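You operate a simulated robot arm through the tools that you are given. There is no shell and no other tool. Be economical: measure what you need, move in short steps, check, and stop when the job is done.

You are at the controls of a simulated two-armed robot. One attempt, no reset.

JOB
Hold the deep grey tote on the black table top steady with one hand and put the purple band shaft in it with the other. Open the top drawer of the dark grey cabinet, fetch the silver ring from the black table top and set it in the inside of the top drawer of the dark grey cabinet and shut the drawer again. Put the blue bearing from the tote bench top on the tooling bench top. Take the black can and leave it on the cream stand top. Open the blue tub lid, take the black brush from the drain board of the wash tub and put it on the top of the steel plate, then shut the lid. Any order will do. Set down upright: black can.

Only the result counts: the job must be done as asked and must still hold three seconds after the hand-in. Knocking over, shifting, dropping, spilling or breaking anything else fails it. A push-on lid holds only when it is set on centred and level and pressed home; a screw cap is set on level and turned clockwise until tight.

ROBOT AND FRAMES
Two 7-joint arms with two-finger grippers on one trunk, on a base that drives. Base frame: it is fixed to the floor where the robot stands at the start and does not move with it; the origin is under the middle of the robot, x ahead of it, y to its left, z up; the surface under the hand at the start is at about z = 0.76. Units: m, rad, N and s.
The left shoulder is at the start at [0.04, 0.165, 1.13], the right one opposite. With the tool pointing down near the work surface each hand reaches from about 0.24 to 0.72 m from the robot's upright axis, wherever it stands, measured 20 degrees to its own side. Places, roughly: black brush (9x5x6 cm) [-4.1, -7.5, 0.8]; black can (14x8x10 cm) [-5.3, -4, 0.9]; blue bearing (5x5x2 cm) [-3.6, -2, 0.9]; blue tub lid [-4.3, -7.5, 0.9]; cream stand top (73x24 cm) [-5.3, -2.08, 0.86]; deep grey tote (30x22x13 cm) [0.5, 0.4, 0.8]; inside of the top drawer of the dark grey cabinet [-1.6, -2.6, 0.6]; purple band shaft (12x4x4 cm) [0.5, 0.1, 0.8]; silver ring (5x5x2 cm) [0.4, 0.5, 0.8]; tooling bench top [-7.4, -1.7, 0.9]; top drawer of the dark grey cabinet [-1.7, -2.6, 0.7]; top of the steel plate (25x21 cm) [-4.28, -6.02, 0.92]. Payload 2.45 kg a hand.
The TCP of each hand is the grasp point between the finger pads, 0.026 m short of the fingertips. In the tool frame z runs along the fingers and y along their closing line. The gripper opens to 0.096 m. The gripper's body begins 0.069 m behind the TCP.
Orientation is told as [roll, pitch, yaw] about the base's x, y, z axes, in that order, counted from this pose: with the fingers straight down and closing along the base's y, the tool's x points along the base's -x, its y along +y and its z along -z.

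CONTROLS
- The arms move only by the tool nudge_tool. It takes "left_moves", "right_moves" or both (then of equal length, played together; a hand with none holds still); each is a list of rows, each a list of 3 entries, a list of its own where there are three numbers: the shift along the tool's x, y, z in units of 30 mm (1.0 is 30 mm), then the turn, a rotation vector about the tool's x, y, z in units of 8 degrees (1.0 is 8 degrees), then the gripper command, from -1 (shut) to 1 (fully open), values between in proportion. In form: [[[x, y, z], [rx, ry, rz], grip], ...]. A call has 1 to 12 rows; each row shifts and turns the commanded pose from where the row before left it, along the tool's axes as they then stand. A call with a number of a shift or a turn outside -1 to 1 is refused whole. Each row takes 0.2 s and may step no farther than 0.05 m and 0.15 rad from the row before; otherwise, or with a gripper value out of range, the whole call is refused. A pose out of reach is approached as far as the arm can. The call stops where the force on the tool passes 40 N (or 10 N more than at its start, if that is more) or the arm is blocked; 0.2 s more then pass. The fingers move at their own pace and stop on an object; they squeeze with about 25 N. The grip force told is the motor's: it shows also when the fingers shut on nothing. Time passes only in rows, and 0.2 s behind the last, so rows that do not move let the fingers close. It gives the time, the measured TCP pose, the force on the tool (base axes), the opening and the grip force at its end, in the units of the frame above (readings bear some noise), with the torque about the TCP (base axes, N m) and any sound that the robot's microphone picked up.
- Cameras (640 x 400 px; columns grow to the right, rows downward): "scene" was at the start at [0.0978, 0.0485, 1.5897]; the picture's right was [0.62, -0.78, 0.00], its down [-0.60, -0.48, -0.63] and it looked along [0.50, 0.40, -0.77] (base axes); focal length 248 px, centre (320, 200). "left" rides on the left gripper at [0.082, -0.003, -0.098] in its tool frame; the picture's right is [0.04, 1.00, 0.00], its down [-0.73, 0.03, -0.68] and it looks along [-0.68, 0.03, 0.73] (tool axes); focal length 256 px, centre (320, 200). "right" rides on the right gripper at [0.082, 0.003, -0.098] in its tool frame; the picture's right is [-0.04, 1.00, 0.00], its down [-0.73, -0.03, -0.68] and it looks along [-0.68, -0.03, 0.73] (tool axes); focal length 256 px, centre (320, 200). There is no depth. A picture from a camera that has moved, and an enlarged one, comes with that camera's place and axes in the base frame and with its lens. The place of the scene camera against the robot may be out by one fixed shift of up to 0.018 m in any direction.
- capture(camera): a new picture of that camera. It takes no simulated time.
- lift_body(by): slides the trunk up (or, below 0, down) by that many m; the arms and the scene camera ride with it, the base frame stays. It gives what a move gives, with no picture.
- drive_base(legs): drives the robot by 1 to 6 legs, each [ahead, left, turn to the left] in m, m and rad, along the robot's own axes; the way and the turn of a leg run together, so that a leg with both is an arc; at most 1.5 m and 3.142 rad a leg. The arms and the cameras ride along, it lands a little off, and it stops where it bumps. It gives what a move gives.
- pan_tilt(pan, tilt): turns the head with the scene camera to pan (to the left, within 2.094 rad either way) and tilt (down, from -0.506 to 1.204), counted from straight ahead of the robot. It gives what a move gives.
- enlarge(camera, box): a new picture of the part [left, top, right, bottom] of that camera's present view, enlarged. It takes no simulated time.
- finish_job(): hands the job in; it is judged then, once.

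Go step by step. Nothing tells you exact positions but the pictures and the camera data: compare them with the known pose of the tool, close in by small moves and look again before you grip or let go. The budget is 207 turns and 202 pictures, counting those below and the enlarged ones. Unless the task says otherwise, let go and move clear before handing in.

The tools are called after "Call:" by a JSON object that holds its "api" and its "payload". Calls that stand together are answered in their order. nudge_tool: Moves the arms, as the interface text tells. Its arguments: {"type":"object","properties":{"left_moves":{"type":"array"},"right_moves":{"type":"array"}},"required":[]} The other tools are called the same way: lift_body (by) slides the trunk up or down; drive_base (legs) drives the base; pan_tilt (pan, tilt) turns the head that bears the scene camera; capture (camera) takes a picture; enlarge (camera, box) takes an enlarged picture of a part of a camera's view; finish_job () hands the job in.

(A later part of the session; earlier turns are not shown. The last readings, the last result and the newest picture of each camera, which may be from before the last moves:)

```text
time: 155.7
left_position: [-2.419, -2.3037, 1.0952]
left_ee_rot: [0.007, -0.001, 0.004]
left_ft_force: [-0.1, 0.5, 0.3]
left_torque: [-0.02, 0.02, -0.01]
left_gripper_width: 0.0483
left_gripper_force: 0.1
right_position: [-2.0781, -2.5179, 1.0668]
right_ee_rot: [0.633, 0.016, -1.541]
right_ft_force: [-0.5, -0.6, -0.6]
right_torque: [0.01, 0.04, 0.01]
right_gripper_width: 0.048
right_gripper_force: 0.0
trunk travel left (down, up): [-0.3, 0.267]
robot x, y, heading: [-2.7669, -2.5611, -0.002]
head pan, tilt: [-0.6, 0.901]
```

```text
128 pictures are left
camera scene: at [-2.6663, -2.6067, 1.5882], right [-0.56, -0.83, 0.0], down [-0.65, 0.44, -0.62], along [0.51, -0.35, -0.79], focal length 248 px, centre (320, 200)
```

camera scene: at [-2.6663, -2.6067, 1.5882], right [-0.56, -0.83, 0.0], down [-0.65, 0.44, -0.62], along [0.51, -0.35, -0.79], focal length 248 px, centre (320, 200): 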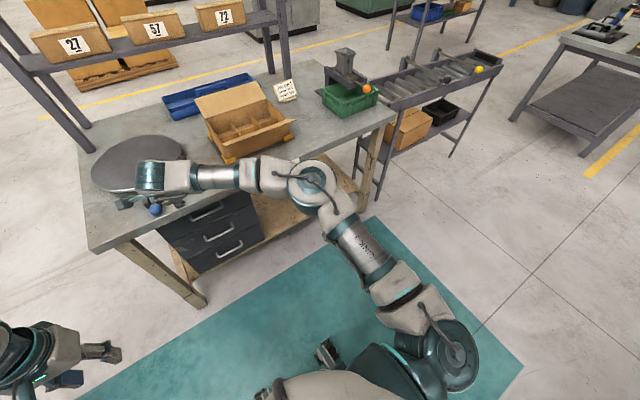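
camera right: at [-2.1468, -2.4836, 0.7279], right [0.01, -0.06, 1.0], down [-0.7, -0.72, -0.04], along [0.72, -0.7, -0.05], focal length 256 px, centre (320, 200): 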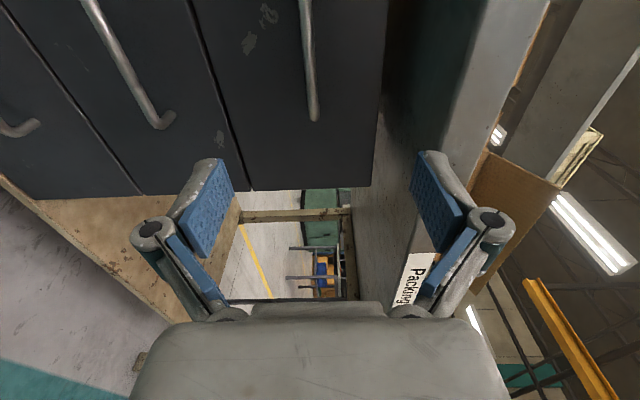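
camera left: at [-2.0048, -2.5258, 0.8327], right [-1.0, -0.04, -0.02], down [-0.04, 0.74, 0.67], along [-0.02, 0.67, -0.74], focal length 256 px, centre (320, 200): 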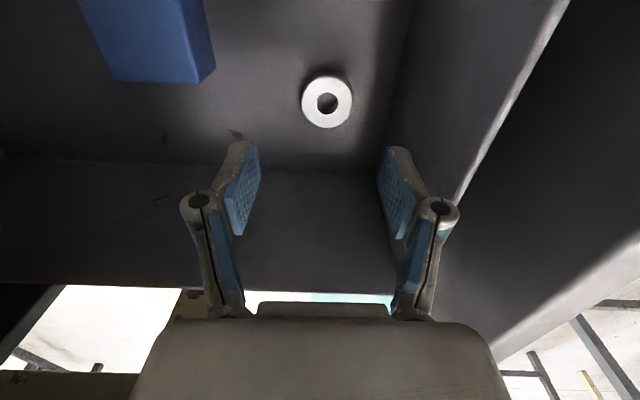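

It bends now. Retreating further with some −y, then levelling the tool.

Call:
{"api": "nudge_tool", "payload": {"right_moves": [[[-0.6, -0.65, -0.45], [0, 0, 0], 0], [[-0.6, -0.65, -0.45], [0, 0, 0], 0], [[-0.6, -0.65, -0.45], [0, 0, 0], 0], [[-0.6, -0.65, -0.45], [0, 0, 0], 0], [[-0.6, -0.65, -0.45], [0, 0, 0], 0], [[-0.6, -0.65, -0.45], [0, 0, 0], 0], [[0, 0, 0], [0.9, 0, 0], 0], [[0, 0, 0], [0.9, 0, 0], 0], [[0, 0, 0], [0.9, 0, 0], 0], [[0, 0, 0], [0.9, 0, 0], 0], [[0, 0, 0], [0.9, 0, 0], 0]]}}

Call:
{"api": "nudge_tool", "payload": {"right_moves": [[[0, 0, 0], [0, 0, -1], 0], [[0, 0, 0], [0, 0, -1], 0], [[0, 0, 0], [0, 0, -1], 0], [[0, 0, 0], [0, 0, -1], 0], [[0, 0, 0], [0, 0, -1], 0], [[0, 0, 0], [0, 0, -1], 0], [[0, 0, 0], [0, 0, -1], 0], [[0, 0, 0], [0, 0, -1], 0], [[0, 0, 0], [0, 0, -1], 0], [[0, 0, 0], [0, 0, -1], 0], [[0, 0, 0], [0, 0, -1], 0]]}}

Call:
{"api": "capture", "payload": {"camera": "scene"}}

```text
time: 158.1
left_position: [-2.4199, -2.3032, 1.0961]
left_ee_rot: [0.007, -0.001, 0.001]
left_ft_force: [-1.3, 0.0, 0.4]
left_torque: [0.01, 0.02, 0.01]
left_gripper_width: 0.0477
left_gripper_force: 0.1
right_position: [-2.2165, -2.6299, 1.059]
right_ee_rot: [0.002, 0.017, -1.542]
right_ft_force: [0.1, 0.9, -0.6]
right_torque: [0.06, 0.02, 0.0]
right_gripper_width: 0.0477
right_gripper_force: 0.0
trunk travel left (down, up): [-0.3, 0.267]
robot x, y, heading: [-2.7685, -2.5646, 0.003]
head pan, tilt: [-0.6, 0.901]
```

```text
time: 160.5
left_position: [-2.4196, -2.3022, 1.0965]
left_ee_rot: [0.008, -0.001, 0.004]
left_ft_force: [1.4, 0.7, 0.6]
left_torque: [0.0, 0.02, -0.01]
left_gripper_width: 0.0478
left_gripper_force: 0.0
right_position: [-2.2163, -2.63, 1.0601]
right_ee_rot: [0.015, -0.003, -0.001]
right_ft_force: [0.0, -0.4, -0.4]
right_torque: [0.01, 0.01, 0.05]
right_gripper_width: 0.048
right_gripper_force: 0.0
trunk travel left (down, up): [-0.3, 0.267]
robot x, y, heading: [-2.7652, -2.5606, 0.006]
head pan, tilt: [-0.6, 0.901]
```

```text
127 pictures are left
camera scene: at [-2.6661, -2.6062, 1.5882], right [-0.56, -0.83, 0.0], down [-0.65, 0.44, -0.62], along [0.51, -0.35, -0.79], focal length 248 px, centre (320, 200)
```

scene: 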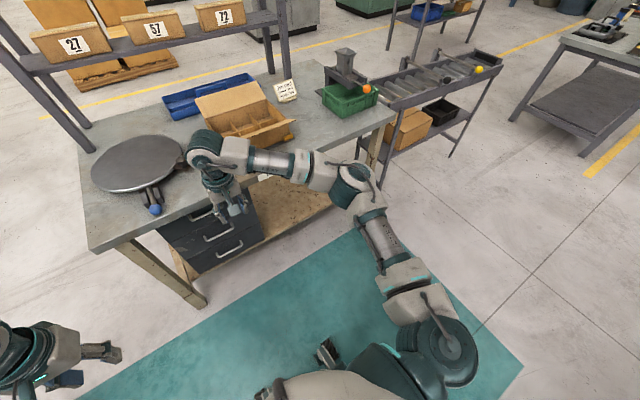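

Right arm is free and level at yaw 0. Tucking it in.

Call:
{"api": "nudge_tool", "payload": {"right_moves": [[[0.93, -0.64, -0.1], [0, 0, 0], 0], [[0.93, -0.64, -0.1], [0, 0, 0], 0], [[0.93, -0.64, -0.1], [0, 0, 0], 0], [[0.93, -0.64, -0.1], [0, 0, 0], 0], [[0.93, -0.64, -0.1], [0, 0, 0], 0], [[0.93, -0.64, -0.1], [0, 0, 0], 0], [[0.93, -0.64, -0.1], [0, 0, 0], 0]]}}

Call:
{"api": "pan_tilt", "payload": {"pan": 2.09, "tilt": 0.75}}

Call:
{"api": "capture", "payload": {"camera": "scene"}}

```text
time: 162.1
left_position: [-2.4201, -2.3043, 1.0964]
left_ee_rot: [0.009, -0.001, 0.004]
left_ft_force: [-0.4, -0.1, 0.0]
left_torque: [-0.01, -0.03, 0.0]
left_gripper_width: 0.0481
left_gripper_force: 0.1
right_position: [-2.4156, -2.7658, 1.0779]
right_ee_rot: [0.016, -0.006, -0.007]
right_ft_force: [-0.8, 0.4, -0.8]
right_torque: [0.03, -0.03, -0.01]
right_gripper_width: 0.0481
right_gripper_force: 0.0
trunk travel left (down, up): [-0.3, 0.267]
robot x, y, heading: [-2.7686, -2.5636, -0.001]
head pan, tilt: [-0.6, 0.901]
```

```text
time: 164.5
left_position: [-2.4198, -2.3035, 1.0951]
left_ee_rot: [0.008, -0.001, 0.003]
left_ft_force: [-0.1, 0.7, -0.1]
left_torque: [-0.01, 0.01, -0.01]
left_gripper_width: 0.0481
left_gripper_force: 0.0
right_position: [-2.4123, -2.7643, 1.0761]
right_ee_rot: [0.016, -0.004, -0.006]
right_ft_force: [-0.5, -0.5, -0.1]
right_torque: [-0.04, -0.05, 0.0]
right_gripper_width: 0.0483
right_gripper_force: 0.0
trunk travel left (down, up): [-0.3, 0.267]
robot x, y, heading: [-2.7689, -2.5607, 0.001]
head pan, tilt: [2.089, 0.75]
```

```text
126 pictures are left
camera scene: at [-2.7709, -2.4934, 1.6004], right [0.87, 0.5, 0.0], down [0.34, -0.59, -0.73], along [-0.37, 0.63, -0.68], focal length 248 px, centre (320, 200)
```

scene: 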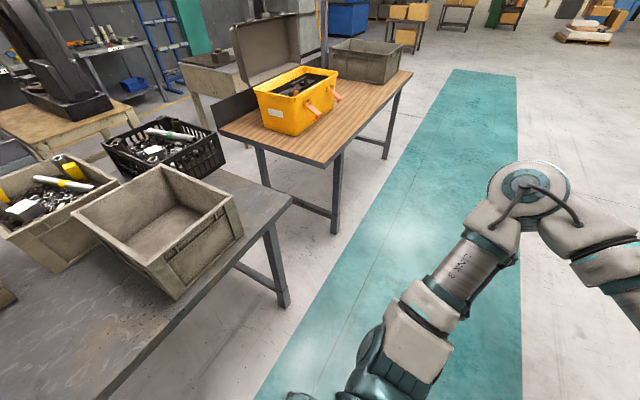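

The tote bench's near edge is at x≈−3.27. I'll drive to the clear spot (−2.6, −1.6), turn round to face −x, and look at the bearing.

Call:
{"api": "drive_base", "payload": {"legs": [[0.17, 0.5, 0], [0, 0.45, 0], [0, 0, 3.1416]]}}

Call:
{"api": "pan_tilt", "payload": {"pan": 0.2, "tilt": 0.7}}

Call:
{"api": "capture", "payload": {"camera": "scene"}}

```text
refused: 3.1416 is not a number from -3.14159 to 3.14159
```

```text
time: 166.4
left_position: [-2.4189, -2.3025, 1.095]
left_ee_rot: [0.008, -0.001, 0.003]
left_ft_force: [0.4, 0.0, 0.5]
left_torque: [-0.02, 0.01, 0.0]
left_gripper_width: 0.0481
left_gripper_force: 0.0
right_position: [-2.413, -2.7648, 1.0764]
right_ee_rot: [0.015, -0.007, -0.007]
right_ft_force: [0.0, 0.4, -0.2]
right_torque: [-0.03, -0.02, -0.01]
right_gripper_width: 0.0479
right_gripper_force: 0.1
trunk travel left (down, up): [-0.3, 0.267]
robot x, y, heading: [-2.7674, -2.5599, 0.002]
head pan, tilt: [0.201, 0.7]
```

```text
125 pictures are left
camera scene: at [-2.6464, -2.5482, 1.6043], right [0.2, -0.98, 0.0], down [-0.63, -0.13, -0.76], along [0.75, 0.15, -0.65], focal length 248 px, centre (320, 200)
```

scene: 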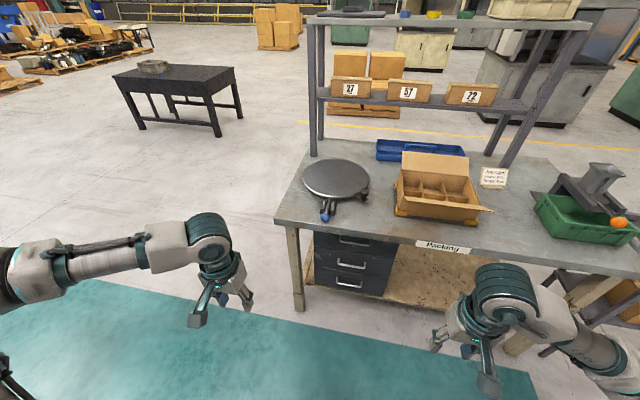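

Retrying the drive, with a bit more room for the turn.

Call:
{"api": "drive_base", "payload": {"legs": [[0.2, 0.6, 0], [0.17, 0.6, 0], [0, 0, 3.1415]]}}

Call:
{"api": "pan_tilt", "payload": {"pan": 0.3, "tilt": 0.7}}

Call:
{"api": "capture", "payload": {"camera": "scene"}}

```text
time: 180.4
left_position: [-2.7465, -1.6157, 1.0949]
left_ee_rot: [0.005, 0.0, -3.137]
left_ft_force: [0.0, 0.2, 1.2]
left_torque: [0.02, 0.02, -0.02]
left_gripper_width: 0.0477
left_gripper_force: 0.1
right_position: [-2.7522, -1.1544, 1.077]
right_ee_rot: [0.016, -0.005, 3.136]
right_ft_force: [0.4, -0.9, 0.3]
right_torque: [0.02, 0.03, 0.02]
right_gripper_width: 0.0481
right_gripper_force: 0.1
trunk travel left (down, up): [-0.3, 0.267]
robot x, y, heading: [-2.3953, -1.3595, -3.138]
head pan, tilt: [0.201, 0.7]
```

```text
time: 181.1
left_position: [-2.7441, -1.616, 1.0968]
left_ee_rot: [0.006, -0.002, -3.136]
left_ft_force: [0.4, 0.8, 0.0]
left_torque: [-0.04, -0.03, -0.01]
left_gripper_width: 0.0478
left_gripper_force: 0.2
right_position: [-2.7502, -1.1539, 1.0781]
right_ee_rot: [0.016, -0.008, 3.137]
right_ft_force: [0.0, 0.1, -0.1]
right_torque: [-0.04, 0.01, -0.03]
right_gripper_width: 0.0479
right_gripper_force: 0.0
trunk travel left (down, up): [-0.3, 0.267]
robot x, y, heading: [-2.3999, -1.3592, -3.141]
head pan, tilt: [0.3, 0.7]
```

```text
124 pictures are left
camera scene: at [-2.5084, -1.3872, 1.6043], right [-0.3, 0.95, 0.0], down [0.62, 0.19, -0.76], along [-0.73, -0.23, -0.65], focal length 248 px, centre (320, 200)
```

scene: 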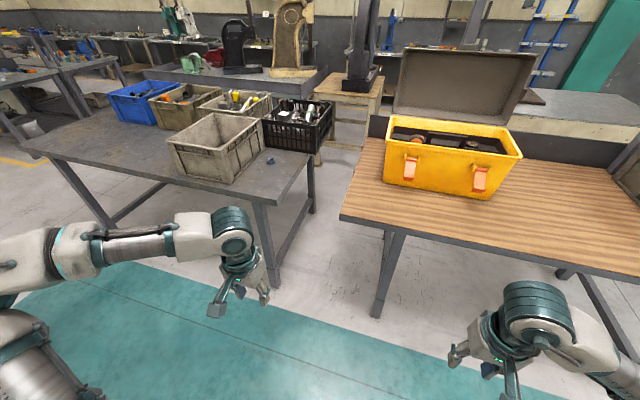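

The bearing is at about [−3.56, −2.0] beside the grey tote. I'll raise both hands a bit and drive to about (−2.95, −2.08).

Call:
{"api": "nudge_tool", "payload": {"left_moves": [[[0, 0, -0.9], [0, 0, 0], 0], [[0, 0, -0.9], [0, 0, 0], 0], [[0, 0, -0.9], [0, 0, 0], 0], [[0, 0, -0.9], [0, 0, 0], 0]], "right_moves": [[[0, 0, -0.9], [0, 0, 0], 0], [[0, 0, -0.9], [0, 0, 0], 0], [[0, 0, -0.9], [0, 0, 0], 0], [[0, 0, -0.9], [0, 0, 0], 0]]}}

Call:
{"api": "drive_base", "payload": {"legs": [[0, 0.7, 0], [0.52, 0, 0]]}}

Call:
{"api": "pan_tilt", "payload": {"pan": 0, "tilt": 0.85}}

Call:
{"api": "capture", "payload": {"camera": "scene"}}

```text
time: 182.1
left_position: [-2.7424, -1.6144, 1.2052]
left_ee_rot: [0.009, -0.003, -3.14]
left_ft_force: [0.0, 0.2, -0.3]
left_torque: [0.01, -0.01, -0.01]
left_gripper_width: 0.048
left_gripper_force: 0.0
right_position: [-2.7488, -1.1528, 1.1867]
right_ee_rot: [0.015, -0.006, 3.137]
right_ft_force: [0.0, -0.9, -0.3]
right_torque: [0.02, 0.03, -0.01]
right_gripper_width: 0.0479
right_gripper_force: 0.0
trunk travel left (down, up): [-0.3, 0.267]
robot x, y, heading: [-2.3985, -1.3559, -3.144]
head pan, tilt: [0.3, 0.7]
```

```text
time: 188.5
left_position: [-3.2553, -2.3054, 1.2071]
left_ee_rot: [0.013, -0.004, -3.14]
left_ft_force: [0.9, 0.2, 0.4]
left_torque: [-0.02, -0.01, 0.03]
left_gripper_width: 0.048
left_gripper_force: 0.0
right_position: [-3.264, -1.8444, 1.1854]
right_ee_rot: [0.021, -0.006, 3.137]
right_ft_force: [0.1, -0.9, -0.7]
right_torque: [-0.01, 0.03, -0.02]
right_gripper_width: 0.048
right_gripper_force: 0.0
trunk travel left (down, up): [-0.3, 0.267]
robot x, y, heading: [-2.9124, -2.0564, -3.133]
head pan, tilt: [0.3, 0.7]
```

```text
time: 189.3
left_position: [-3.2551, -2.3104, 1.2058]
left_ee_rot: [0.01, -0.005, -3.14]
left_ft_force: [0.0, 0.6, 0.8]
left_torque: [0.02, -0.01, 0.01]
left_gripper_width: 0.0481
left_gripper_force: 0.1
right_position: [-3.2628, -1.8486, 1.186]
right_ee_rot: [0.017, -0.009, 3.136]
right_ft_force: [-0.4, 0.8, -0.1]
right_torque: [0.02, 0.01, -0.01]
right_gripper_width: 0.0478
right_gripper_force: 0.0
trunk travel left (down, up): [-0.3, 0.267]
robot x, y, heading: [-2.906, -2.0538, -3.138]
head pan, tilt: [0.0, 0.85]
```

```text
123 pictures are left
camera scene: at [-3.0193, -2.0692, 1.592], right [0.0, 1.0, 0.01], down [0.75, 0.01, -0.66], along [-0.66, 0.0, -0.75], focal length 248 px, centre (320, 200)
```

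scene: 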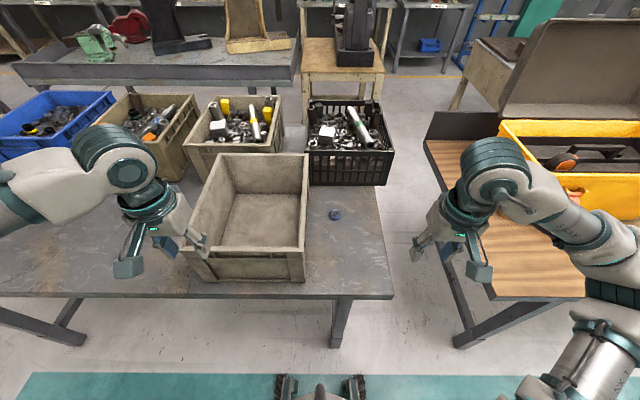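

Bearing is at about [−3.574, −2.015], 10 cm from the tote wall and ~14 cm in front of the basket. Driving in 0.06 m and moving the right hand above it.

Call:
{"api": "drive_base", "payload": {"legs": [[0.06, 0, 0]]}}

Call:
{"api": "nudge_tool", "payload": {"right_moves": [[[-0.93, 0.61, 0.6], [0, 0, 0], 0.5], [[-0.93, 0.61, 0.6], [0, 0, 0], 0.5], [[-0.93, 0.61, 0.6], [0, 0, 0], 0.5], [[-0.93, 0.61, 0.6], [0, 0, 0], 0.5], [[-0.93, 0.61, 0.6], [0, 0, 0], 0.5], [[-0.93, 0.61, 0.6], [0, 0, 0], 0.5], [[-0.93, 0.61, 0.6], [0, 0, 0], 0.7], [[-0.93, 0.61, 0.6], [0, 0, 0], 0.7], [[-0.93, 0.61, 0.6], [0, 0, 0], 0.7]]}}

Call:
{"api": "capture", "payload": {"camera": "right"}}

```text
time: 190.3
left_position: [-3.3111, -2.3042, 1.2081]
left_ee_rot: [0.016, -0.009, -3.14]
left_ft_force: [0.7, 0.2, 0.1]
left_torque: [0.0, -0.01, 0.03]
left_gripper_width: 0.048
left_gripper_force: 0.0
right_position: [-3.3198, -1.8424, 1.1879]
right_ee_rot: [0.021, -0.012, 3.134]
right_ft_force: [0.3, -0.3, 0.6]
right_torque: [-0.03, 0.03, 0.03]
right_gripper_width: 0.048
right_gripper_force: 0.1
trunk travel left (down, up): [-0.3, 0.267]
robot x, y, heading: [-2.9738, -2.0555, -3.141]
head pan, tilt: [0.0, 0.85]
```

```text
time: 192.3
left_position: [-3.3155, -2.2959, 1.2093]
left_ee_rot: [0.023, -0.007, -3.141]
left_ft_force: [-0.6, 0.1, 0.4]
left_torque: [-0.01, 0.01, 0.02]
left_gripper_width: 0.048
left_gripper_force: 0.0
right_position: [-3.5763, -2.0002, 1.0296]
right_ee_rot: [0.029, -0.009, 3.132]
right_ft_force: [0.1, 1.2, 0.0]
right_torque: [-0.02, -0.04, 0.01]
right_gripper_width: 0.082
right_gripper_force: 0.1
trunk travel left (down, up): [-0.3, 0.267]
robot x, y, heading: [-2.9698, -2.0534, -3.143]
head pan, tilt: [0.0, 0.85]
```

```text
122 pictures are left
camera right: at [-3.493, -2.0021, 1.1288], right [-0.05, -1.0, 0.03], down [-0.73, 0.05, 0.68], along [-0.69, 0.01, -0.73], focal length 256 px, centre (320, 200)
```

right: 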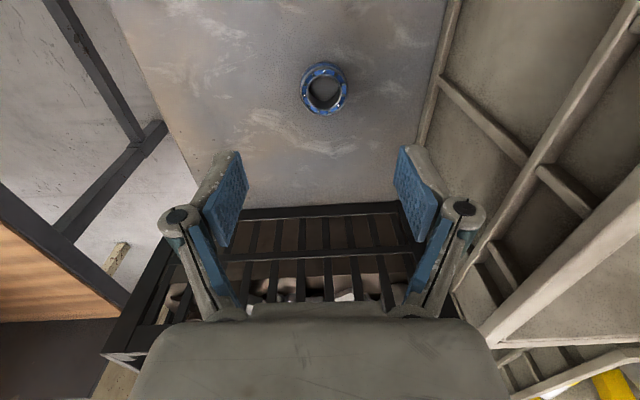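

Bearing refined to about [−3.585, −2.008]. Correcting and descending to z≈0.92.

Call:
{"api": "nudge_tool", "payload": {"right_moves": [[[-0.3, 0.28, 0.4], [0.2, 0, 0], 0.6], [[0, 0, 0.8], [0, 0, 0], 0.6], [[0, 0, 0.8], [0, 0, 0], 0.6], [[0, 0, 0.8], [0, 0, 0], 0.6], [[0, 0, 0.8], [0, 0, 0], 0.6]]}}

Call:
{"api": "capture", "payload": {"camera": "right"}}

```text
time: 193.5
left_position: [-3.3153, -2.304, 1.2084]
left_ee_rot: [0.015, -0.008, -3.14]
left_ft_force: [-0.7, -0.2, 0.2]
left_torque: [0.02, -0.01, -0.01]
left_gripper_width: 0.0479
left_gripper_force: 0.1
right_position: [-3.5841, -2.0164, 0.9222]
right_ee_rot: [-0.005, -0.011, 3.134]
right_ft_force: [0.4, -0.2, 0.1]
right_torque: [0.03, 0.0, 0.01]
right_gripper_width: 0.0767
right_gripper_force: 0.0
trunk travel left (down, up): [-0.3, 0.267]
robot x, y, heading: [-2.9705, -2.0536, -3.138]
head pan, tilt: [0.0, 0.85]
```

```text
121 pictures are left
camera right: at [-3.5022, -2.0222, 1.0212], right [-0.05, -1.0, 0.0], down [-0.73, 0.03, 0.69], along [-0.69, 0.04, -0.73], focal length 256 px, centre (320, 200)
```

right: 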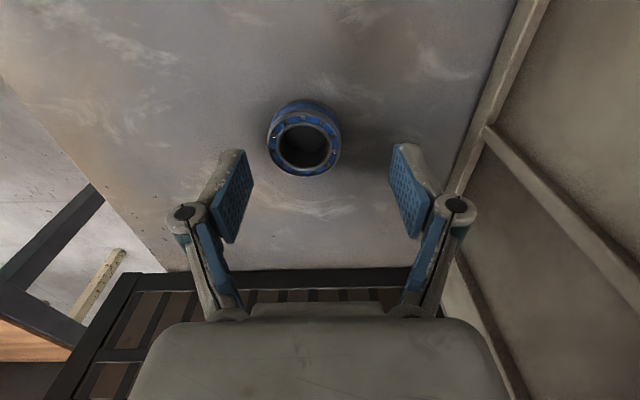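

Small sideways correction, then down in small steps.

Call:
{"api": "nudge_tool", "payload": {"right_moves": [[[-0.3, -0.36, 0], [0, 0, 0], 0.6], [[0, 0, 0.3], [0, 0, 0], 0.6], [[0, 0, 0.3], [0, 0, 0], 0.6], [[0, 0, 0.3], [0, 0, 0], 0.6], [[0, 0, 0], [0, 0, 0], 0.6]]}}

Call:
{"api": "capture", "payload": {"camera": "right"}}

```text
time: 194.7
left_position: [-3.3147, -2.3058, 1.2083]
left_ee_rot: [0.015, -0.009, -3.14]
left_ft_force: [-0.2, 0.1, -0.1]
left_torque: [0.01, -0.03, 0.01]
left_gripper_width: 0.048
left_gripper_force: 0.1
right_position: [-3.5945, -2.0071, 0.8971]
right_ee_rot: [-0.006, -0.01, 3.135]
right_ft_force: [-0.3, 0.2, -0.2]
right_torque: [0.01, 0.04, 0.01]
right_gripper_width: 0.0768
right_gripper_force: 0.0
trunk travel left (down, up): [-0.3, 0.267]
robot x, y, heading: [-2.9732, -2.0575, -3.143]
head pan, tilt: [0.0, 0.85]
```

```text
120 pictures are left
camera right: at [-3.5112, -2.0115, 0.9947], right [-0.05, -1.0, -0.01], down [-0.73, 0.03, 0.69], along [-0.69, 0.04, -0.73], focal length 256 px, centre (320, 200)
```

right: 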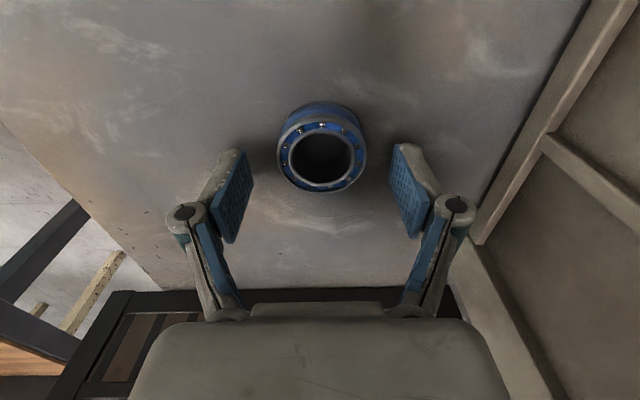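

Centred. A few more mm down, then close.

Call:
{"api": "nudge_tool", "payload": {"right_moves": [[[0, 0, 0.15], [0, 0, 0], 0.6], [[0, 0, 0.15], [0, 0, 0], 0.6], [[0, 0, 0.1], [0, 0, 0], 0.6], [[0, 0, 0], [0, 0, 0], 0.6]]}}

```text
time: 195.7
left_position: [-3.3127, -2.3039, 1.208]
left_ee_rot: [0.015, -0.01, -3.14]
left_ft_force: [-0.6, 0.1, 0.0]
left_torque: [0.01, -0.05, 0.01]
left_gripper_width: 0.0481
left_gripper_force: 0.1
right_position: [-3.5937, -2.0056, 0.8863]
right_ee_rot: [-0.003, -0.012, 3.135]
right_ft_force: [4.6, 1.2, 27.5]
right_torque: [0.16, -0.36, -0.38]
right_gripper_width: 0.0814
right_gripper_force: 17.8
trunk travel left (down, up): [-0.3, 0.267]
robot x, y, heading: [-2.9713, -2.0558, -3.142]
head pan, tilt: [0.0, 0.85]
```

Fingertips touched the bench (z≈0.86). Raising 4 mm and closing.

Call:
{"api": "nudge_tool", "payload": {"right_moves": [[[0, 0, -0.17], [0, 0, 0], 0.6], [[0, 0, 0], [0, 0, 0], 0], [[0, 0, 0], [0, 0, 0], -1], [[0, 0, 0], [0, 0, 0], -1], [[0, 0, 0], [0, 0, 0], -1]]}}

Call:
{"api": "nudge_tool", "payload": {"right_moves": [[[0, 0, -0.6], [0, 0, 0], -1], [[0, 0, -0.9], [0, 0, 0], -1], [[0, 0, -0.9], [0, 0, 0], -1], [[0, 0, -0.9], [0, 0, 0], -1], [[0, 0, -0.9], [0, 0, 0], -1], [[0, 0, -0.9], [0, 0, 0], -1], [[0, 0, -0.9], [0, 0, 0], -1], [[0, 0, -0.9], [0, 0, 0], -1], [[0, 0, -0.9], [0, 0, 0], -1], [[0, 0, -0.9], [0, 0, 0], -1]]}}

Call:
{"api": "capture", "payload": {"camera": "right"}}

Call:
{"api": "capture", "payload": {"camera": "scene"}}

```text
time: 196.4
left_position: [-3.3112, -2.303, 1.2089]
left_ee_rot: [0.018, -0.009, -3.14]
left_ft_force: [-0.2, -0.8, -0.7]
left_torque: [0.01, 0.0, -0.03]
left_gripper_width: 0.048
left_gripper_force: 0.1
right_position: [-3.5935, -2.0093, 0.8951]
right_ee_rot: [0.003, -0.018, 3.137]
right_ft_force: [4.4, -4.3, 16.8]
right_torque: [0.28, -0.23, -0.13]
right_gripper_width: 0.0429
right_gripper_force: 45.5
trunk travel left (down, up): [-0.3, 0.267]
robot x, y, heading: [-2.9754, -2.052, -3.134]
head pan, tilt: [0.0, 0.85]
stopped in row 3 (right hand): the force on the tool passed its limit at 47 N (the readings are from after the stop); the commanded pose is now the measured one
```

```text
time: 198.6
left_position: [-3.3103, -2.3035, 1.21]
left_ee_rot: [0.014, -0.009, -3.14]
left_ft_force: [-0.4, -0.4, 0.1]
left_torque: [-0.03, 0.0, 0.02]
left_gripper_width: 0.048
left_gripper_force: 0.0
right_position: [-3.5906, -2.0097, 1.1555]
right_ee_rot: [0.002, -0.019, 3.136]
right_ft_force: [-0.5, -0.1, -0.9]
right_torque: [-0.03, 0.01, 0.03]
right_gripper_width: 0.0434
right_gripper_force: 25.2
trunk travel left (down, up): [-0.3, 0.267]
robot x, y, heading: [-2.9699, -2.0522, -3.138]
head pan, tilt: [0.0, 0.85]
```

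```text
119 pictures are left
camera right: at [-3.5063, -2.0129, 1.2543], right [-0.04, -1.0, 0.0], down [-0.72, 0.03, 0.69], along [-0.69, 0.03, -0.72], focal length 256 px, centre (320, 200)
```

right: 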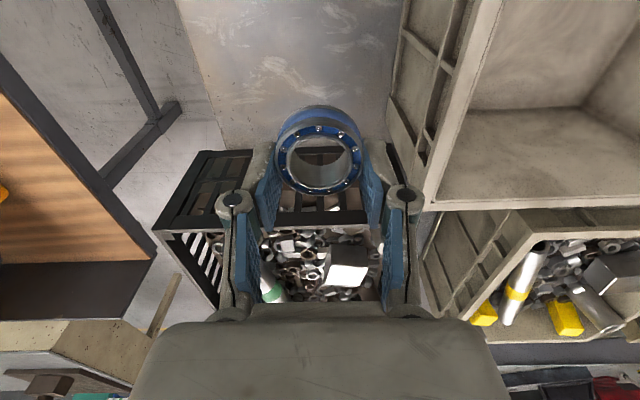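

```text
118 pictures are left
camera scene: at [-3.0792, -2.0625, 1.592], right [0.0, 1.0, 0.0], down [0.75, 0.0, -0.66], along [-0.66, 0.0, -0.75], focal length 248 px, centre (320, 200)
```

scene: 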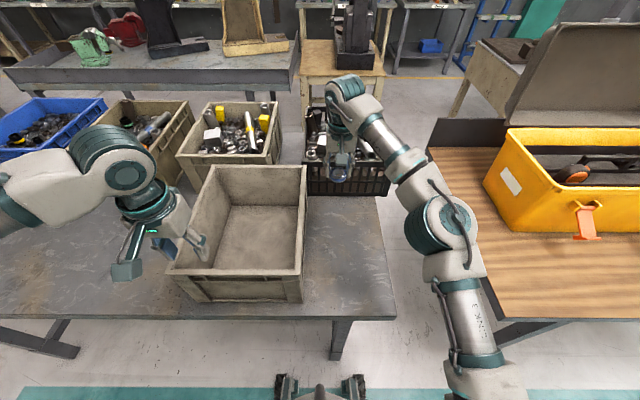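

The bearing is held. Tucking the right hand, backing off, and surveying for the way to the tooling bench.

Call:
{"api": "nudge_tool", "payload": {"right_moves": [[[0, 0, -0.5], [0, 0, 0], -1], [[0.9, -0.5, -0.2], [0, 0, 0], -1], [[0.9, -0.5, -0.2], [0, 0, 0], -1], [[0.9, -0.5, 0], [0, 0, 0], -1], [[0.9, -0.5, 0], [0, 0, 0], -1], [[0.9, -0.5, 0], [0, 0, 0], -1], [[0.9, -0.5, 0], [0, 0, 0], -1], [[0.9, -0.5, 0], [0, 0, 0], -1], [[0.9, -0.5, 0], [0, 0, 0], -1], [[0.9, -0.5, 0], [0, 0, 0], -1]]}}

Call:
{"api": "drive_base", "payload": {"legs": [[-0.4, 0, 0]]}}

Call:
{"api": "pan_tilt", "payload": {"pan": 0.5, "tilt": 0.3}}

Call:
{"api": "capture", "payload": {"camera": "scene"}}

Call:
{"api": "pan_tilt", "payload": {"pan": -0.6, "tilt": 0.3}}

Call:
{"api": "capture", "payload": {"camera": "scene"}}

```text
time: 200.8
left_position: [-3.3106, -2.3012, 1.2089]
left_ee_rot: [0.019, -0.009, -3.14]
left_ft_force: [-0.5, -0.3, 0.0]
left_torque: [0.02, 0.0, 0.02]
left_gripper_width: 0.048
left_gripper_force: 0.1
right_position: [-3.3442, -1.8713, 1.1761]
right_ee_rot: [0.005, -0.017, 3.137]
right_ft_force: [0.0, -0.1, -1.1]
right_torque: [-0.05, 0.03, 0.02]
right_gripper_width: 0.0428
right_gripper_force: 24.9
trunk travel left (down, up): [-0.3, 0.267]
robot x, y, heading: [-2.9705, -2.0533, -3.138]
head pan, tilt: [0.0, 0.85]
```

```text
time: 203.3
left_position: [-2.9148, -2.2993, 1.2091]
left_ee_rot: [0.016, -0.01, -3.141]
left_ft_force: [0.6, 0.1, 0.2]
left_torque: [-0.02, 0.0, 0.01]
left_gripper_width: 0.0483
left_gripper_force: 0.0
right_position: [-2.9482, -1.8704, 1.1756]
right_ee_rot: [0.003, -0.018, 3.137]
right_ft_force: [1.0, -1.1, -0.8]
right_torque: [-0.01, 0.01, 0.01]
right_gripper_width: 0.0428
right_gripper_force: 25.1
trunk travel left (down, up): [-0.3, 0.267]
robot x, y, heading: [-2.5757, -2.0553, -3.139]
head pan, tilt: [0.0, 0.85]
```

```text
time: 204.2
left_position: [-2.911, -2.3009, 1.2095]
left_ee_rot: [0.017, -0.013, -3.14]
left_ft_force: [0.2, 0.4, 0.3]
left_torque: [0.02, 0.0, -0.01]
left_gripper_width: 0.0479
left_gripper_force: 0.0
right_position: [-2.945, -1.8708, 1.1775]
right_ee_rot: [0.002, -0.019, 3.135]
right_ft_force: [0.1, -0.2, -0.9]
right_torque: [0.01, -0.01, -0.02]
right_gripper_width: 0.0431
right_gripper_force: 24.8
trunk travel left (down, up): [-0.3, 0.267]
robot x, y, heading: [-2.5706, -2.0545, -3.137]
head pan, tilt: [0.499, 0.3]
```

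```text
117 pictures are left
camera scene: at [-2.6849, -2.1028, 1.6403], right [-0.48, 0.88, 0.0], down [0.26, 0.14, -0.95], along [-0.84, -0.46, -0.3], focal length 248 px, centre (320, 200)
```

scene: 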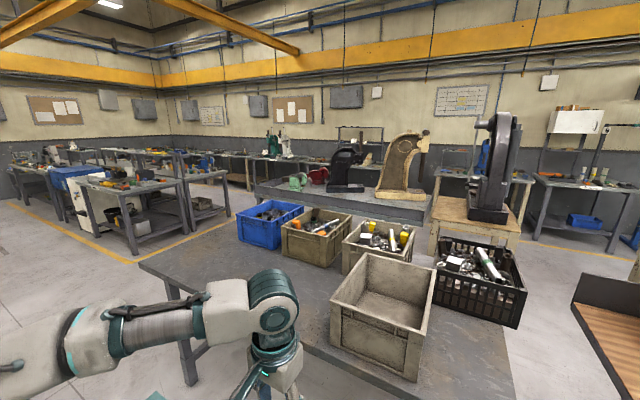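

```text
time: 205.6
left_position: [-2.9111, -2.3015, 1.2102]
left_ee_rot: [0.018, -0.011, -3.14]
left_ft_force: [0.4, 1.0, 0.3]
left_torque: [0.0, 0.0, 0.01]
left_gripper_width: 0.0482
left_gripper_force: 0.1
right_position: [-2.9445, -1.8697, 1.1762]
right_ee_rot: [0.002, -0.017, 3.137]
right_ft_force: [0.1, -0.3, -1.4]
right_torque: [0.02, 0.02, 0.0]
right_gripper_width: 0.043
right_gripper_force: 25.1
trunk travel left (down, up): [-0.3, 0.267]
robot x, y, heading: [-2.5738, -2.0535, -3.139]
head pan, tilt: [-0.6, 0.3]
```

```text
116 pictures are left
camera scene: at [-2.6799, -2.0054, 1.6404], right [0.56, 0.83, 0.0], down [0.25, -0.17, -0.95], along [-0.79, 0.54, -0.3], focal length 248 px, centre (320, 200)
```

scene: 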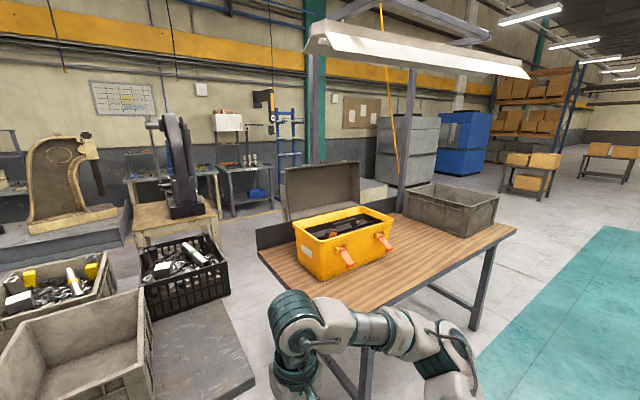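

Route: down the aisle past the tote bench's −y end, west, then into the aisle before the long dark bench where the can should be (≈[−5.3, −4]). Driving there.

Call:
{"api": "drive_base", "payload": {"legs": [[0, 1.4, 0], [0, 0.75, 0], [1.0, 0, 0]]}}

Call:
{"api": "pan_tilt", "payload": {"pan": -0.2, "tilt": 0.4}}

Call:
{"api": "capture", "payload": {"camera": "scene"}}

Call:
{"api": "pan_tilt", "payload": {"pan": 0.9, "tilt": 0.4}}

Call:
{"api": "capture", "payload": {"camera": "scene"}}

```text
time: 221.1
left_position: [-3.9471, -4.4405, 1.2081]
left_ee_rot: [0.005, -0.011, 3.12]
left_ft_force: [-0.4, 0.9, -0.1]
left_torque: [0.0, 0.05, -0.03]
left_gripper_width: 0.0479
left_gripper_force: 0.0
right_position: [-3.9701, -4.0098, 1.1797]
right_ee_rot: [-0.012, -0.019, 3.112]
right_ft_force: [-0.2, 0.0, -1.3]
right_torque: [0.07, 0.03, 0.01]
right_gripper_width: 0.0429
right_gripper_force: 24.7
trunk travel left (down, up): [-0.3, 0.267]
robot x, y, heading: [-3.6036, -4.1856, 3.122]
head pan, tilt: [-0.6, 0.3]
```

```text
time: 221.9
left_position: [-3.9446, -4.4367, 1.2098]
left_ee_rot: [0.009, -0.011, 3.12]
left_ft_force: [0.2, -0.5, -0.4]
left_torque: [0.03, 0.01, 0.0]
left_gripper_width: 0.0478
left_gripper_force: 0.0
right_position: [-3.9658, -4.0076, 1.18]
right_ee_rot: [-0.006, -0.022, 3.114]
right_ft_force: [0.2, 0.1, -1.3]
right_torque: [0.05, 0.0, -0.02]
right_gripper_width: 0.043
right_gripper_force: 24.5
trunk travel left (down, up): [-0.3, 0.267]
robot x, y, heading: [-3.6049, -4.191, 3.119]
head pan, tilt: [-0.201, 0.4]
```

```text
115 pictures are left
camera scene: at [-3.7238, -4.1947, 1.6313], right [0.22, 0.98, 0.01], down [0.38, -0.07, -0.92], along [-0.9, 0.21, -0.39], focal length 248 px, centre (320, 200)
```

scene: 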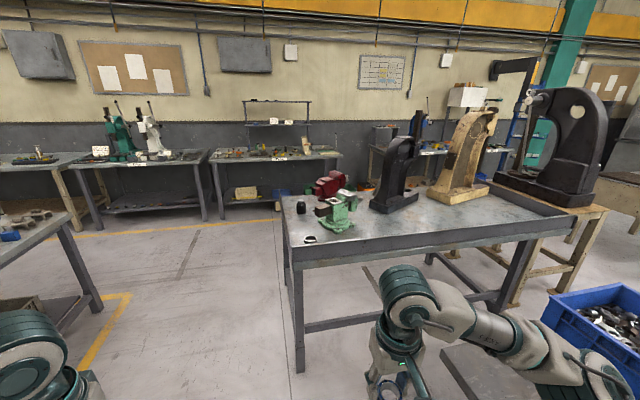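

```text
time: 223.3
left_position: [-3.9449, -4.4069, 1.2141]
left_ee_rot: [0.032, -0.016, 3.12]
left_ft_force: [-0.6, 0.7, -0.2]
left_torque: [-0.04, 0.01, 0.01]
left_gripper_width: 0.048
left_gripper_force: 0.0
right_position: [-3.9667, -3.9759, 1.1744]
right_ee_rot: [0.014, -0.021, 3.109]
right_ft_force: [-0.5, 1.2, 0.1]
right_torque: [-0.06, 0.0, -0.01]
right_gripper_width: 0.043
right_gripper_force: 24.8
trunk travel left (down, up): [-0.3, 0.267]
robot x, y, heading: [-3.6023, -4.1861, 3.117]
head pan, tilt: [0.901, 0.4]
```

```text
114 pictures are left
camera scene: at [-3.692, -4.2401, 1.632], right [-0.77, 0.64, -0.01], down [0.25, 0.29, -0.92], along [-0.59, -0.71, -0.38], focal length 248 px, centre (320, 200)
```

scene: 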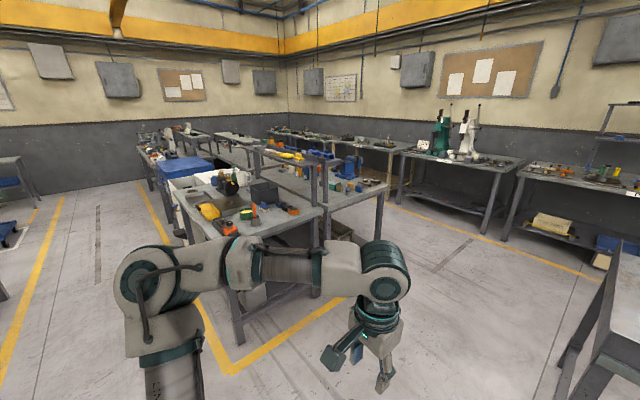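

I can see a small black can near [−5.2, −4.0] on the dark bench, beside the green vise. Zooming in.

Call:
{"api": "pan_tilt", "payload": {"pan": -0.1, "tilt": 0.4}}

Call:
{"api": "enlarge", "payload": {"camera": "scene", "box": [260, 150, 420, 250]}}

Call:
{"api": "enlarge", "payload": {"camera": "scene", "box": [440, 80, 640, 280]}}

```text
time: 224.5
left_position: [-3.9442, -4.4366, 1.2093]
left_ee_rot: [0.009, -0.011, 3.12]
left_ft_force: [0.2, 0.8, 0.4]
left_torque: [0.03, 0.04, 0.0]
left_gripper_width: 0.048
left_gripper_force: 0.1
right_position: [-3.9682, -4.007, 1.1796]
right_ee_rot: [-0.006, -0.02, 3.114]
right_ft_force: [0.5, -0.7, -0.7]
right_torque: [-0.02, 0.0, -0.01]
right_gripper_width: 0.0426
right_gripper_force: 24.9
trunk travel left (down, up): [-0.3, 0.267]
robot x, y, heading: [-3.6035, -4.1892, 3.119]
head pan, tilt: [-0.099, 0.4]
```

```text
4.00 times, centred on (340, 200) of scene
camera zoom: at [-3.7256, -4.1986, 1.6311], right [0.12, 0.99, 0.01], down [0.39, -0.04, -0.92], along [-0.91, 0.11, -0.39], focal length 990 px, centre (240, 200)
```

zoom: 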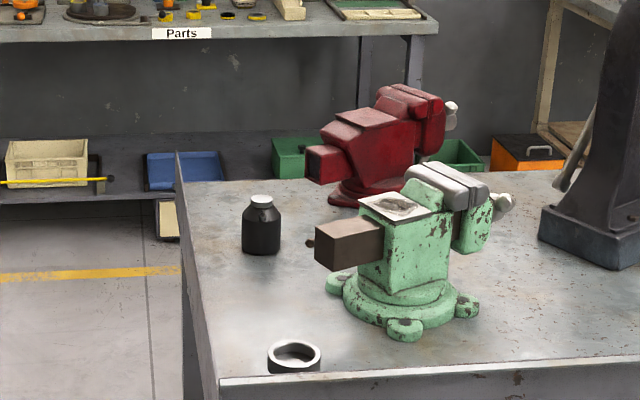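

```text
2.00 times, centred on (540, 180) of scene
camera zoom: at [-3.7256, -4.1986, 1.6311], right [0.12, 0.99, 0.01], down [0.39, -0.04, -0.92], along [-0.91, 0.11, -0.39], focal length 495 px, centre (-120, 240)
```

zoom: 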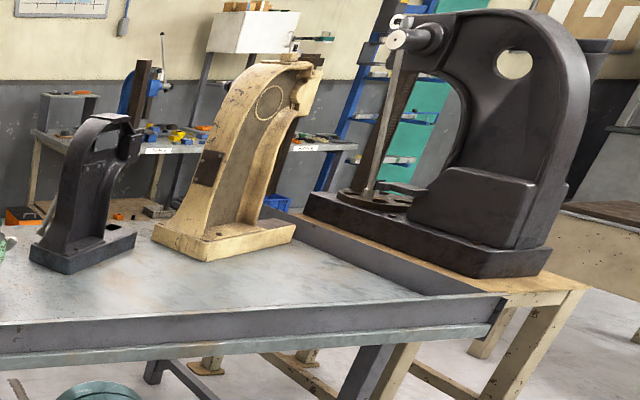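

The can (≈6 cm wide, 10 cm tall with a white cap) stands at about [−5.30, −3.97], 12 cm in from the bench's −y end. I'll come at it from that end, facing +y.

Call:
{"api": "drive_base", "payload": {"legs": [[0.95, 0.55, 0], [0, 0, -1.548], [0, 0.8, 0]]}}

Call:
{"api": "pan_tilt", "payload": {"pan": 0.0, "tilt": 0.75}}

Call:
{"api": "capture", "payload": {"camera": "scene"}}

```text
time: 237.8
left_position: [-5.6258, -4.4046, 1.2087]
left_ee_rot: [0.009, -0.013, 1.593]
left_ft_force: [-0.6, -0.2, 0.5]
left_torque: [-0.01, -0.04, -0.01]
left_gripper_width: 0.0479
left_gripper_force: 0.0
right_position: [-5.1951, -4.364, 1.1784]
right_ee_rot: [-0.006, -0.019, 1.588]
right_ft_force: [-1.5, -0.6, -1.4]
right_torque: [0.01, -0.03, -0.01]
right_gripper_width: 0.0428
right_gripper_force: 24.8
trunk travel left (down, up): [-0.3, 0.267]
robot x, y, heading: [-5.3615, -4.7387, 1.589]
head pan, tilt: [-0.099, 0.4]
```

```text
time: 238.7
left_position: [-5.6216, -4.4088, 1.2099]
left_ee_rot: [0.01, -0.015, 1.595]
left_ft_force: [-0.1, -0.8, -0.4]
left_torque: [-0.03, 0.03, -0.02]
left_gripper_width: 0.0484
left_gripper_force: 0.1
right_position: [-5.1941, -4.367, 1.1795]
right_ee_rot: [-0.003, -0.024, 1.589]
right_ft_force: [0.7, -0.4, -1.3]
right_torque: [0.01, 0.0, 0.05]
right_gripper_width: 0.0427
right_gripper_force: 25.1
trunk travel left (down, up): [-0.3, 0.267]
robot x, y, heading: [-5.3623, -4.7355, 1.595]
head pan, tilt: [0.0, 0.75]
```

```text
111 pictures are left
camera scene: at [-5.3385, -4.6223, 1.5998], right [1.0, 0.02, -0.02], down [0.0, -0.68, -0.73], along [-0.02, 0.73, -0.68], focal length 248 px, centre (320, 200)
```

scene: 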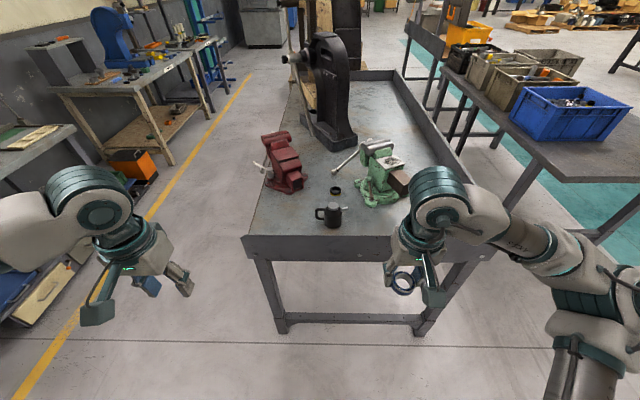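

The can with a side handle is straight ahead. Zooming.

Call:
{"api": "enlarge", "payload": {"camera": "scene", "box": [270, 165, 390, 240]}}

```text
5.33 times, centred on (330, 202) of scene
camera zoom: at [-5.3385, -4.6223, 1.5998], right [1.0, 0.02, -0.02], down [0.0, -0.68, -0.73], along [-0.02, 0.73, -0.68], focal length 1321 px, centre (267, 187)
```

zoom: 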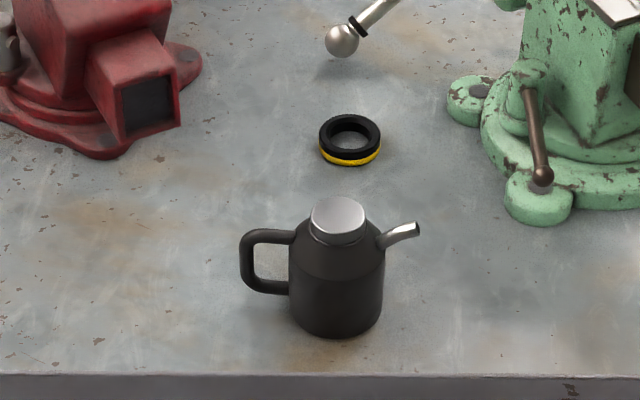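

The can's handle is at −x and spout at +x, so I'll grip the body front-to-back. Driving so the can sits ahead-left, and turning the left hand to yaw −80 relative.

Call:
{"api": "drive_base", "payload": {"legs": [[0, -0.33, -0.02], [0.2, 0, 0]]}}

Call:
{"api": "nudge_tool", "payload": {"left_moves": [[[0, 0, 0], [0, 0, 1], 0.5], [[0, 0, 0], [0, 0, 1], 0.5], [[0, 0, 0], [0, 0, 1], 0.5], [[0, 0, 0], [0, 0, 1], 0.5], [[0, 0, 0], [0, 0, 1], 0.5], [[0, 0, 0], [0, 0, 1], 0.5], [[0, 0, 0], [0, 0, 1], 1], [[0, 0, 0], [0, 0, 1], 1], [[0, 0, 0], [0, 0, 1], 1], [[0, 0, 0], [0, 0, 1], 1]]}}

Call:
{"api": "capture", "payload": {"camera": "scene"}}

Call:
{"api": "capture", "payload": {"camera": "left"}}

```text
time: 242.0
left_position: [-5.2606, -4.2037, 1.2161]
left_ee_rot: [0.032, -0.019, 1.573]
left_ft_force: [-0.2, 0.4, 0.3]
left_torque: [0.01, 0.01, -0.02]
left_gripper_width: 0.0482
left_gripper_force: 0.0
right_position: [-4.832, -4.1683, 1.1774]
right_ee_rot: [0.015, -0.026, 1.569]
right_ft_force: [1.3, 0.2, -0.4]
right_torque: [-0.02, 0.06, -0.01]
right_gripper_width: 0.0428
right_gripper_force: 24.8
trunk travel left (down, up): [-0.3, 0.267]
robot x, y, heading: [-5.0315, -4.5279, 1.574]
head pan, tilt: [0.0, 0.75]
```

```text
time: 244.2
left_position: [-5.2673, -4.2018, 1.2151]
left_ee_rot: [0.019, 0.024, 0.175]
left_ft_force: [-0.5, 0.5, 0.3]
left_torque: [-0.02, -0.01, 0.01]
left_gripper_width: 0.0959
left_gripper_force: 0.1
right_position: [-4.8385, -4.1688, 1.1793]
right_ee_rot: [0.01, -0.027, 1.566]
right_ft_force: [-0.3, -0.2, -0.3]
right_torque: [0.04, 0.01, 0.03]
right_gripper_width: 0.0431
right_gripper_force: 25.0
trunk travel left (down, up): [-0.3, 0.267]
robot x, y, heading: [-5.0348, -4.5293, 1.577]
head pan, tilt: [0.0, 0.75]
```

```text
109 pictures are left
camera scene: at [-4.9983, -4.4181, 1.5993], right [1.0, 0.0, -0.02], down [-0.01, -0.68, -0.73], along [-0.02, 0.73, -0.68], focal length 248 px, centre (320, 200)
```

scene: 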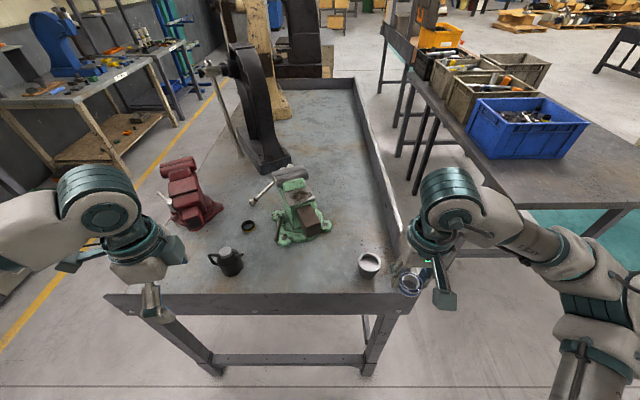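

```text
108 pictures are left
camera left: at [-5.3448, -4.2222, 1.3136], right [-0.21, 0.98, 0.02], down [0.74, 0.15, 0.66], along [0.64, 0.16, -0.75], focal length 256 px, centre (320, 200)
```

left: 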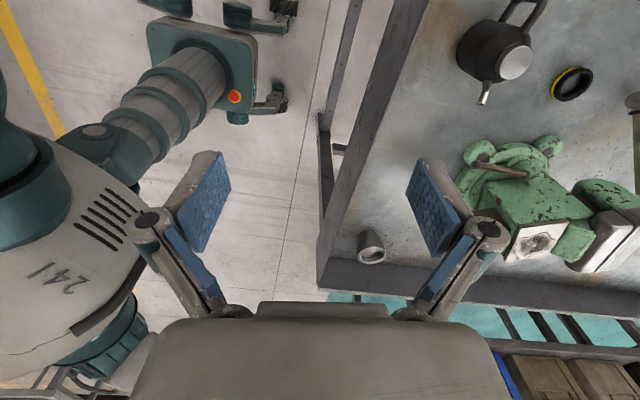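

Both cameras put the can's axis at about [−5.312, −3.96]. Moving the left hand above it.

Call:
{"api": "nudge_tool", "payload": {"left_moves": [[[0, 0.9, 0.5], [0.14, -0.17, 0], 1], [[0, 0.9, 0.5], [0, 0, 0], 1], [[0, 0.9, 0.5], [0, 0, 0], 1], [[0, 0.9, 0.5], [0, 0, 0], 1], [[0, 0.9, 0.5], [0, 0, 0], 1], [[0, 0.9, 0.5], [0, 0, 0], 1], [[0, 0.9, 0.5], [0, 0, 0], 1], [[0, 0.9, 0.5], [0, 0, 0], 1], [[0, 0.9, 0.5], [0, 0, 0], 1]]}}

Call:
{"api": "capture", "payload": {"camera": "left"}}

Call:
{"api": "capture", "payload": {"camera": "scene"}}

```text
time: 246.4
left_position: [-5.3421, -3.9665, 1.0771]
left_ee_rot: [-0.001, -0.017, 0.186]
left_ft_force: [0.0, -0.1, 0.9]
left_torque: [0.02, 0.0, 0.0]
left_gripper_width: 0.0961
left_gripper_force: 0.1
right_position: [-4.8703, -4.1719, 1.1855]
right_ee_rot: [-0.009, -0.032, 1.576]
right_ft_force: [0.4, 0.2, -0.2]
right_torque: [0.0, 0.01, 0.03]
right_gripper_width: 0.0428
right_gripper_force: 25.4
trunk travel left (down, up): [-0.3, 0.267]
robot x, y, heading: [-5.0412, -4.5314, 1.58]
head pan, tilt: [0.0, 0.75]
stopped in row 9 (left hand): the arm was blocked; the commanded pose is now the measured one
```

```text
107 pictures are left
camera left: at [-5.4238, -3.9859, 1.1731], right [-0.22, 0.97, 0.0], down [0.7, 0.16, 0.69], along [0.67, 0.15, -0.72], focal length 256 px, centre (320, 200)
```

left: 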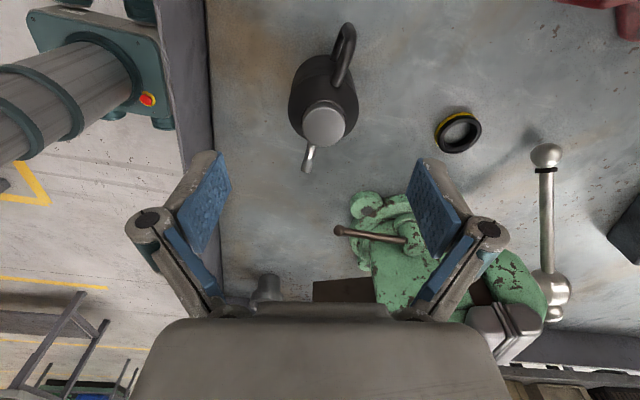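

```text
106 pictures are left
camera scene: at [-5.0815, -4.4162, 1.5992], right [1.0, 0.01, 0.03], down [0.02, -0.69, -0.73], along [0.01, 0.73, -0.69], focal length 248 px, centre (320, 200)
```

scene: 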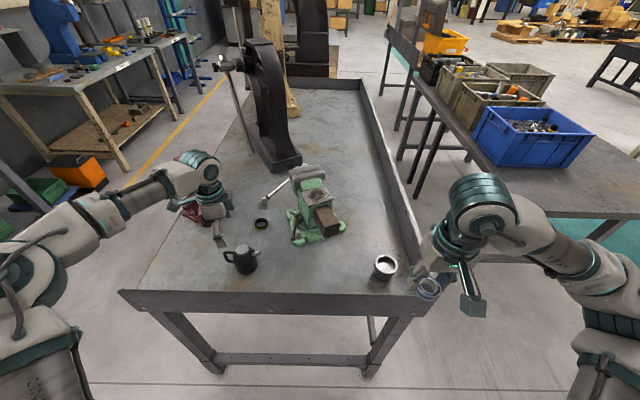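

The can's top is at [−5.315, −3.959], spout pointing about −18° from +x. I'll turn the hand to be square to that and centre over it.

Call:
{"api": "nudge_tool", "payload": {"left_moves": [[[0, 0, 0], [0, 0.1, 0.8], 1], [[0, 0, 0], [0, 0, 0.8], 1], [[0, 0, 0], [0, 0, 0.8], 1], [[0, 0, 0], [0, 0, 0.6], 1]]}}

Call:
{"api": "capture", "payload": {"camera": "left"}}

```text
time: 247.4
left_position: [-5.3126, -3.9664, 1.083]
left_ee_rot: [-0.004, 0.02, -0.24]
left_ft_force: [1.6, 0.5, 0.7]
left_torque: [-0.01, 0.07, -0.04]
left_gripper_width: 0.096
left_gripper_force: 0.0
right_position: [-4.8389, -4.1705, 1.1803]
right_ee_rot: [0.014, -0.033, 1.572]
right_ft_force: [0.7, 0.0, -1.0]
right_torque: [0.0, 0.01, 0.03]
right_gripper_width: 0.0432
right_gripper_force: 24.2
trunk travel left (down, up): [-0.3, 0.267]
robot x, y, heading: [-5.04, -4.5316, 1.575]
head pan, tilt: [0.0, 0.75]
```

```text
105 pictures are left
camera left: at [-5.3911, -3.9505, 1.1823], right [0.2, 0.98, 0.0], down [0.73, -0.15, 0.67], along [0.65, -0.13, -0.75], focal length 256 px, centre (320, 200)
```

left: 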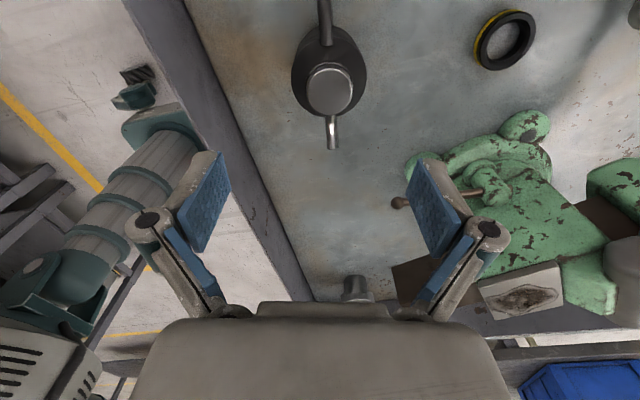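

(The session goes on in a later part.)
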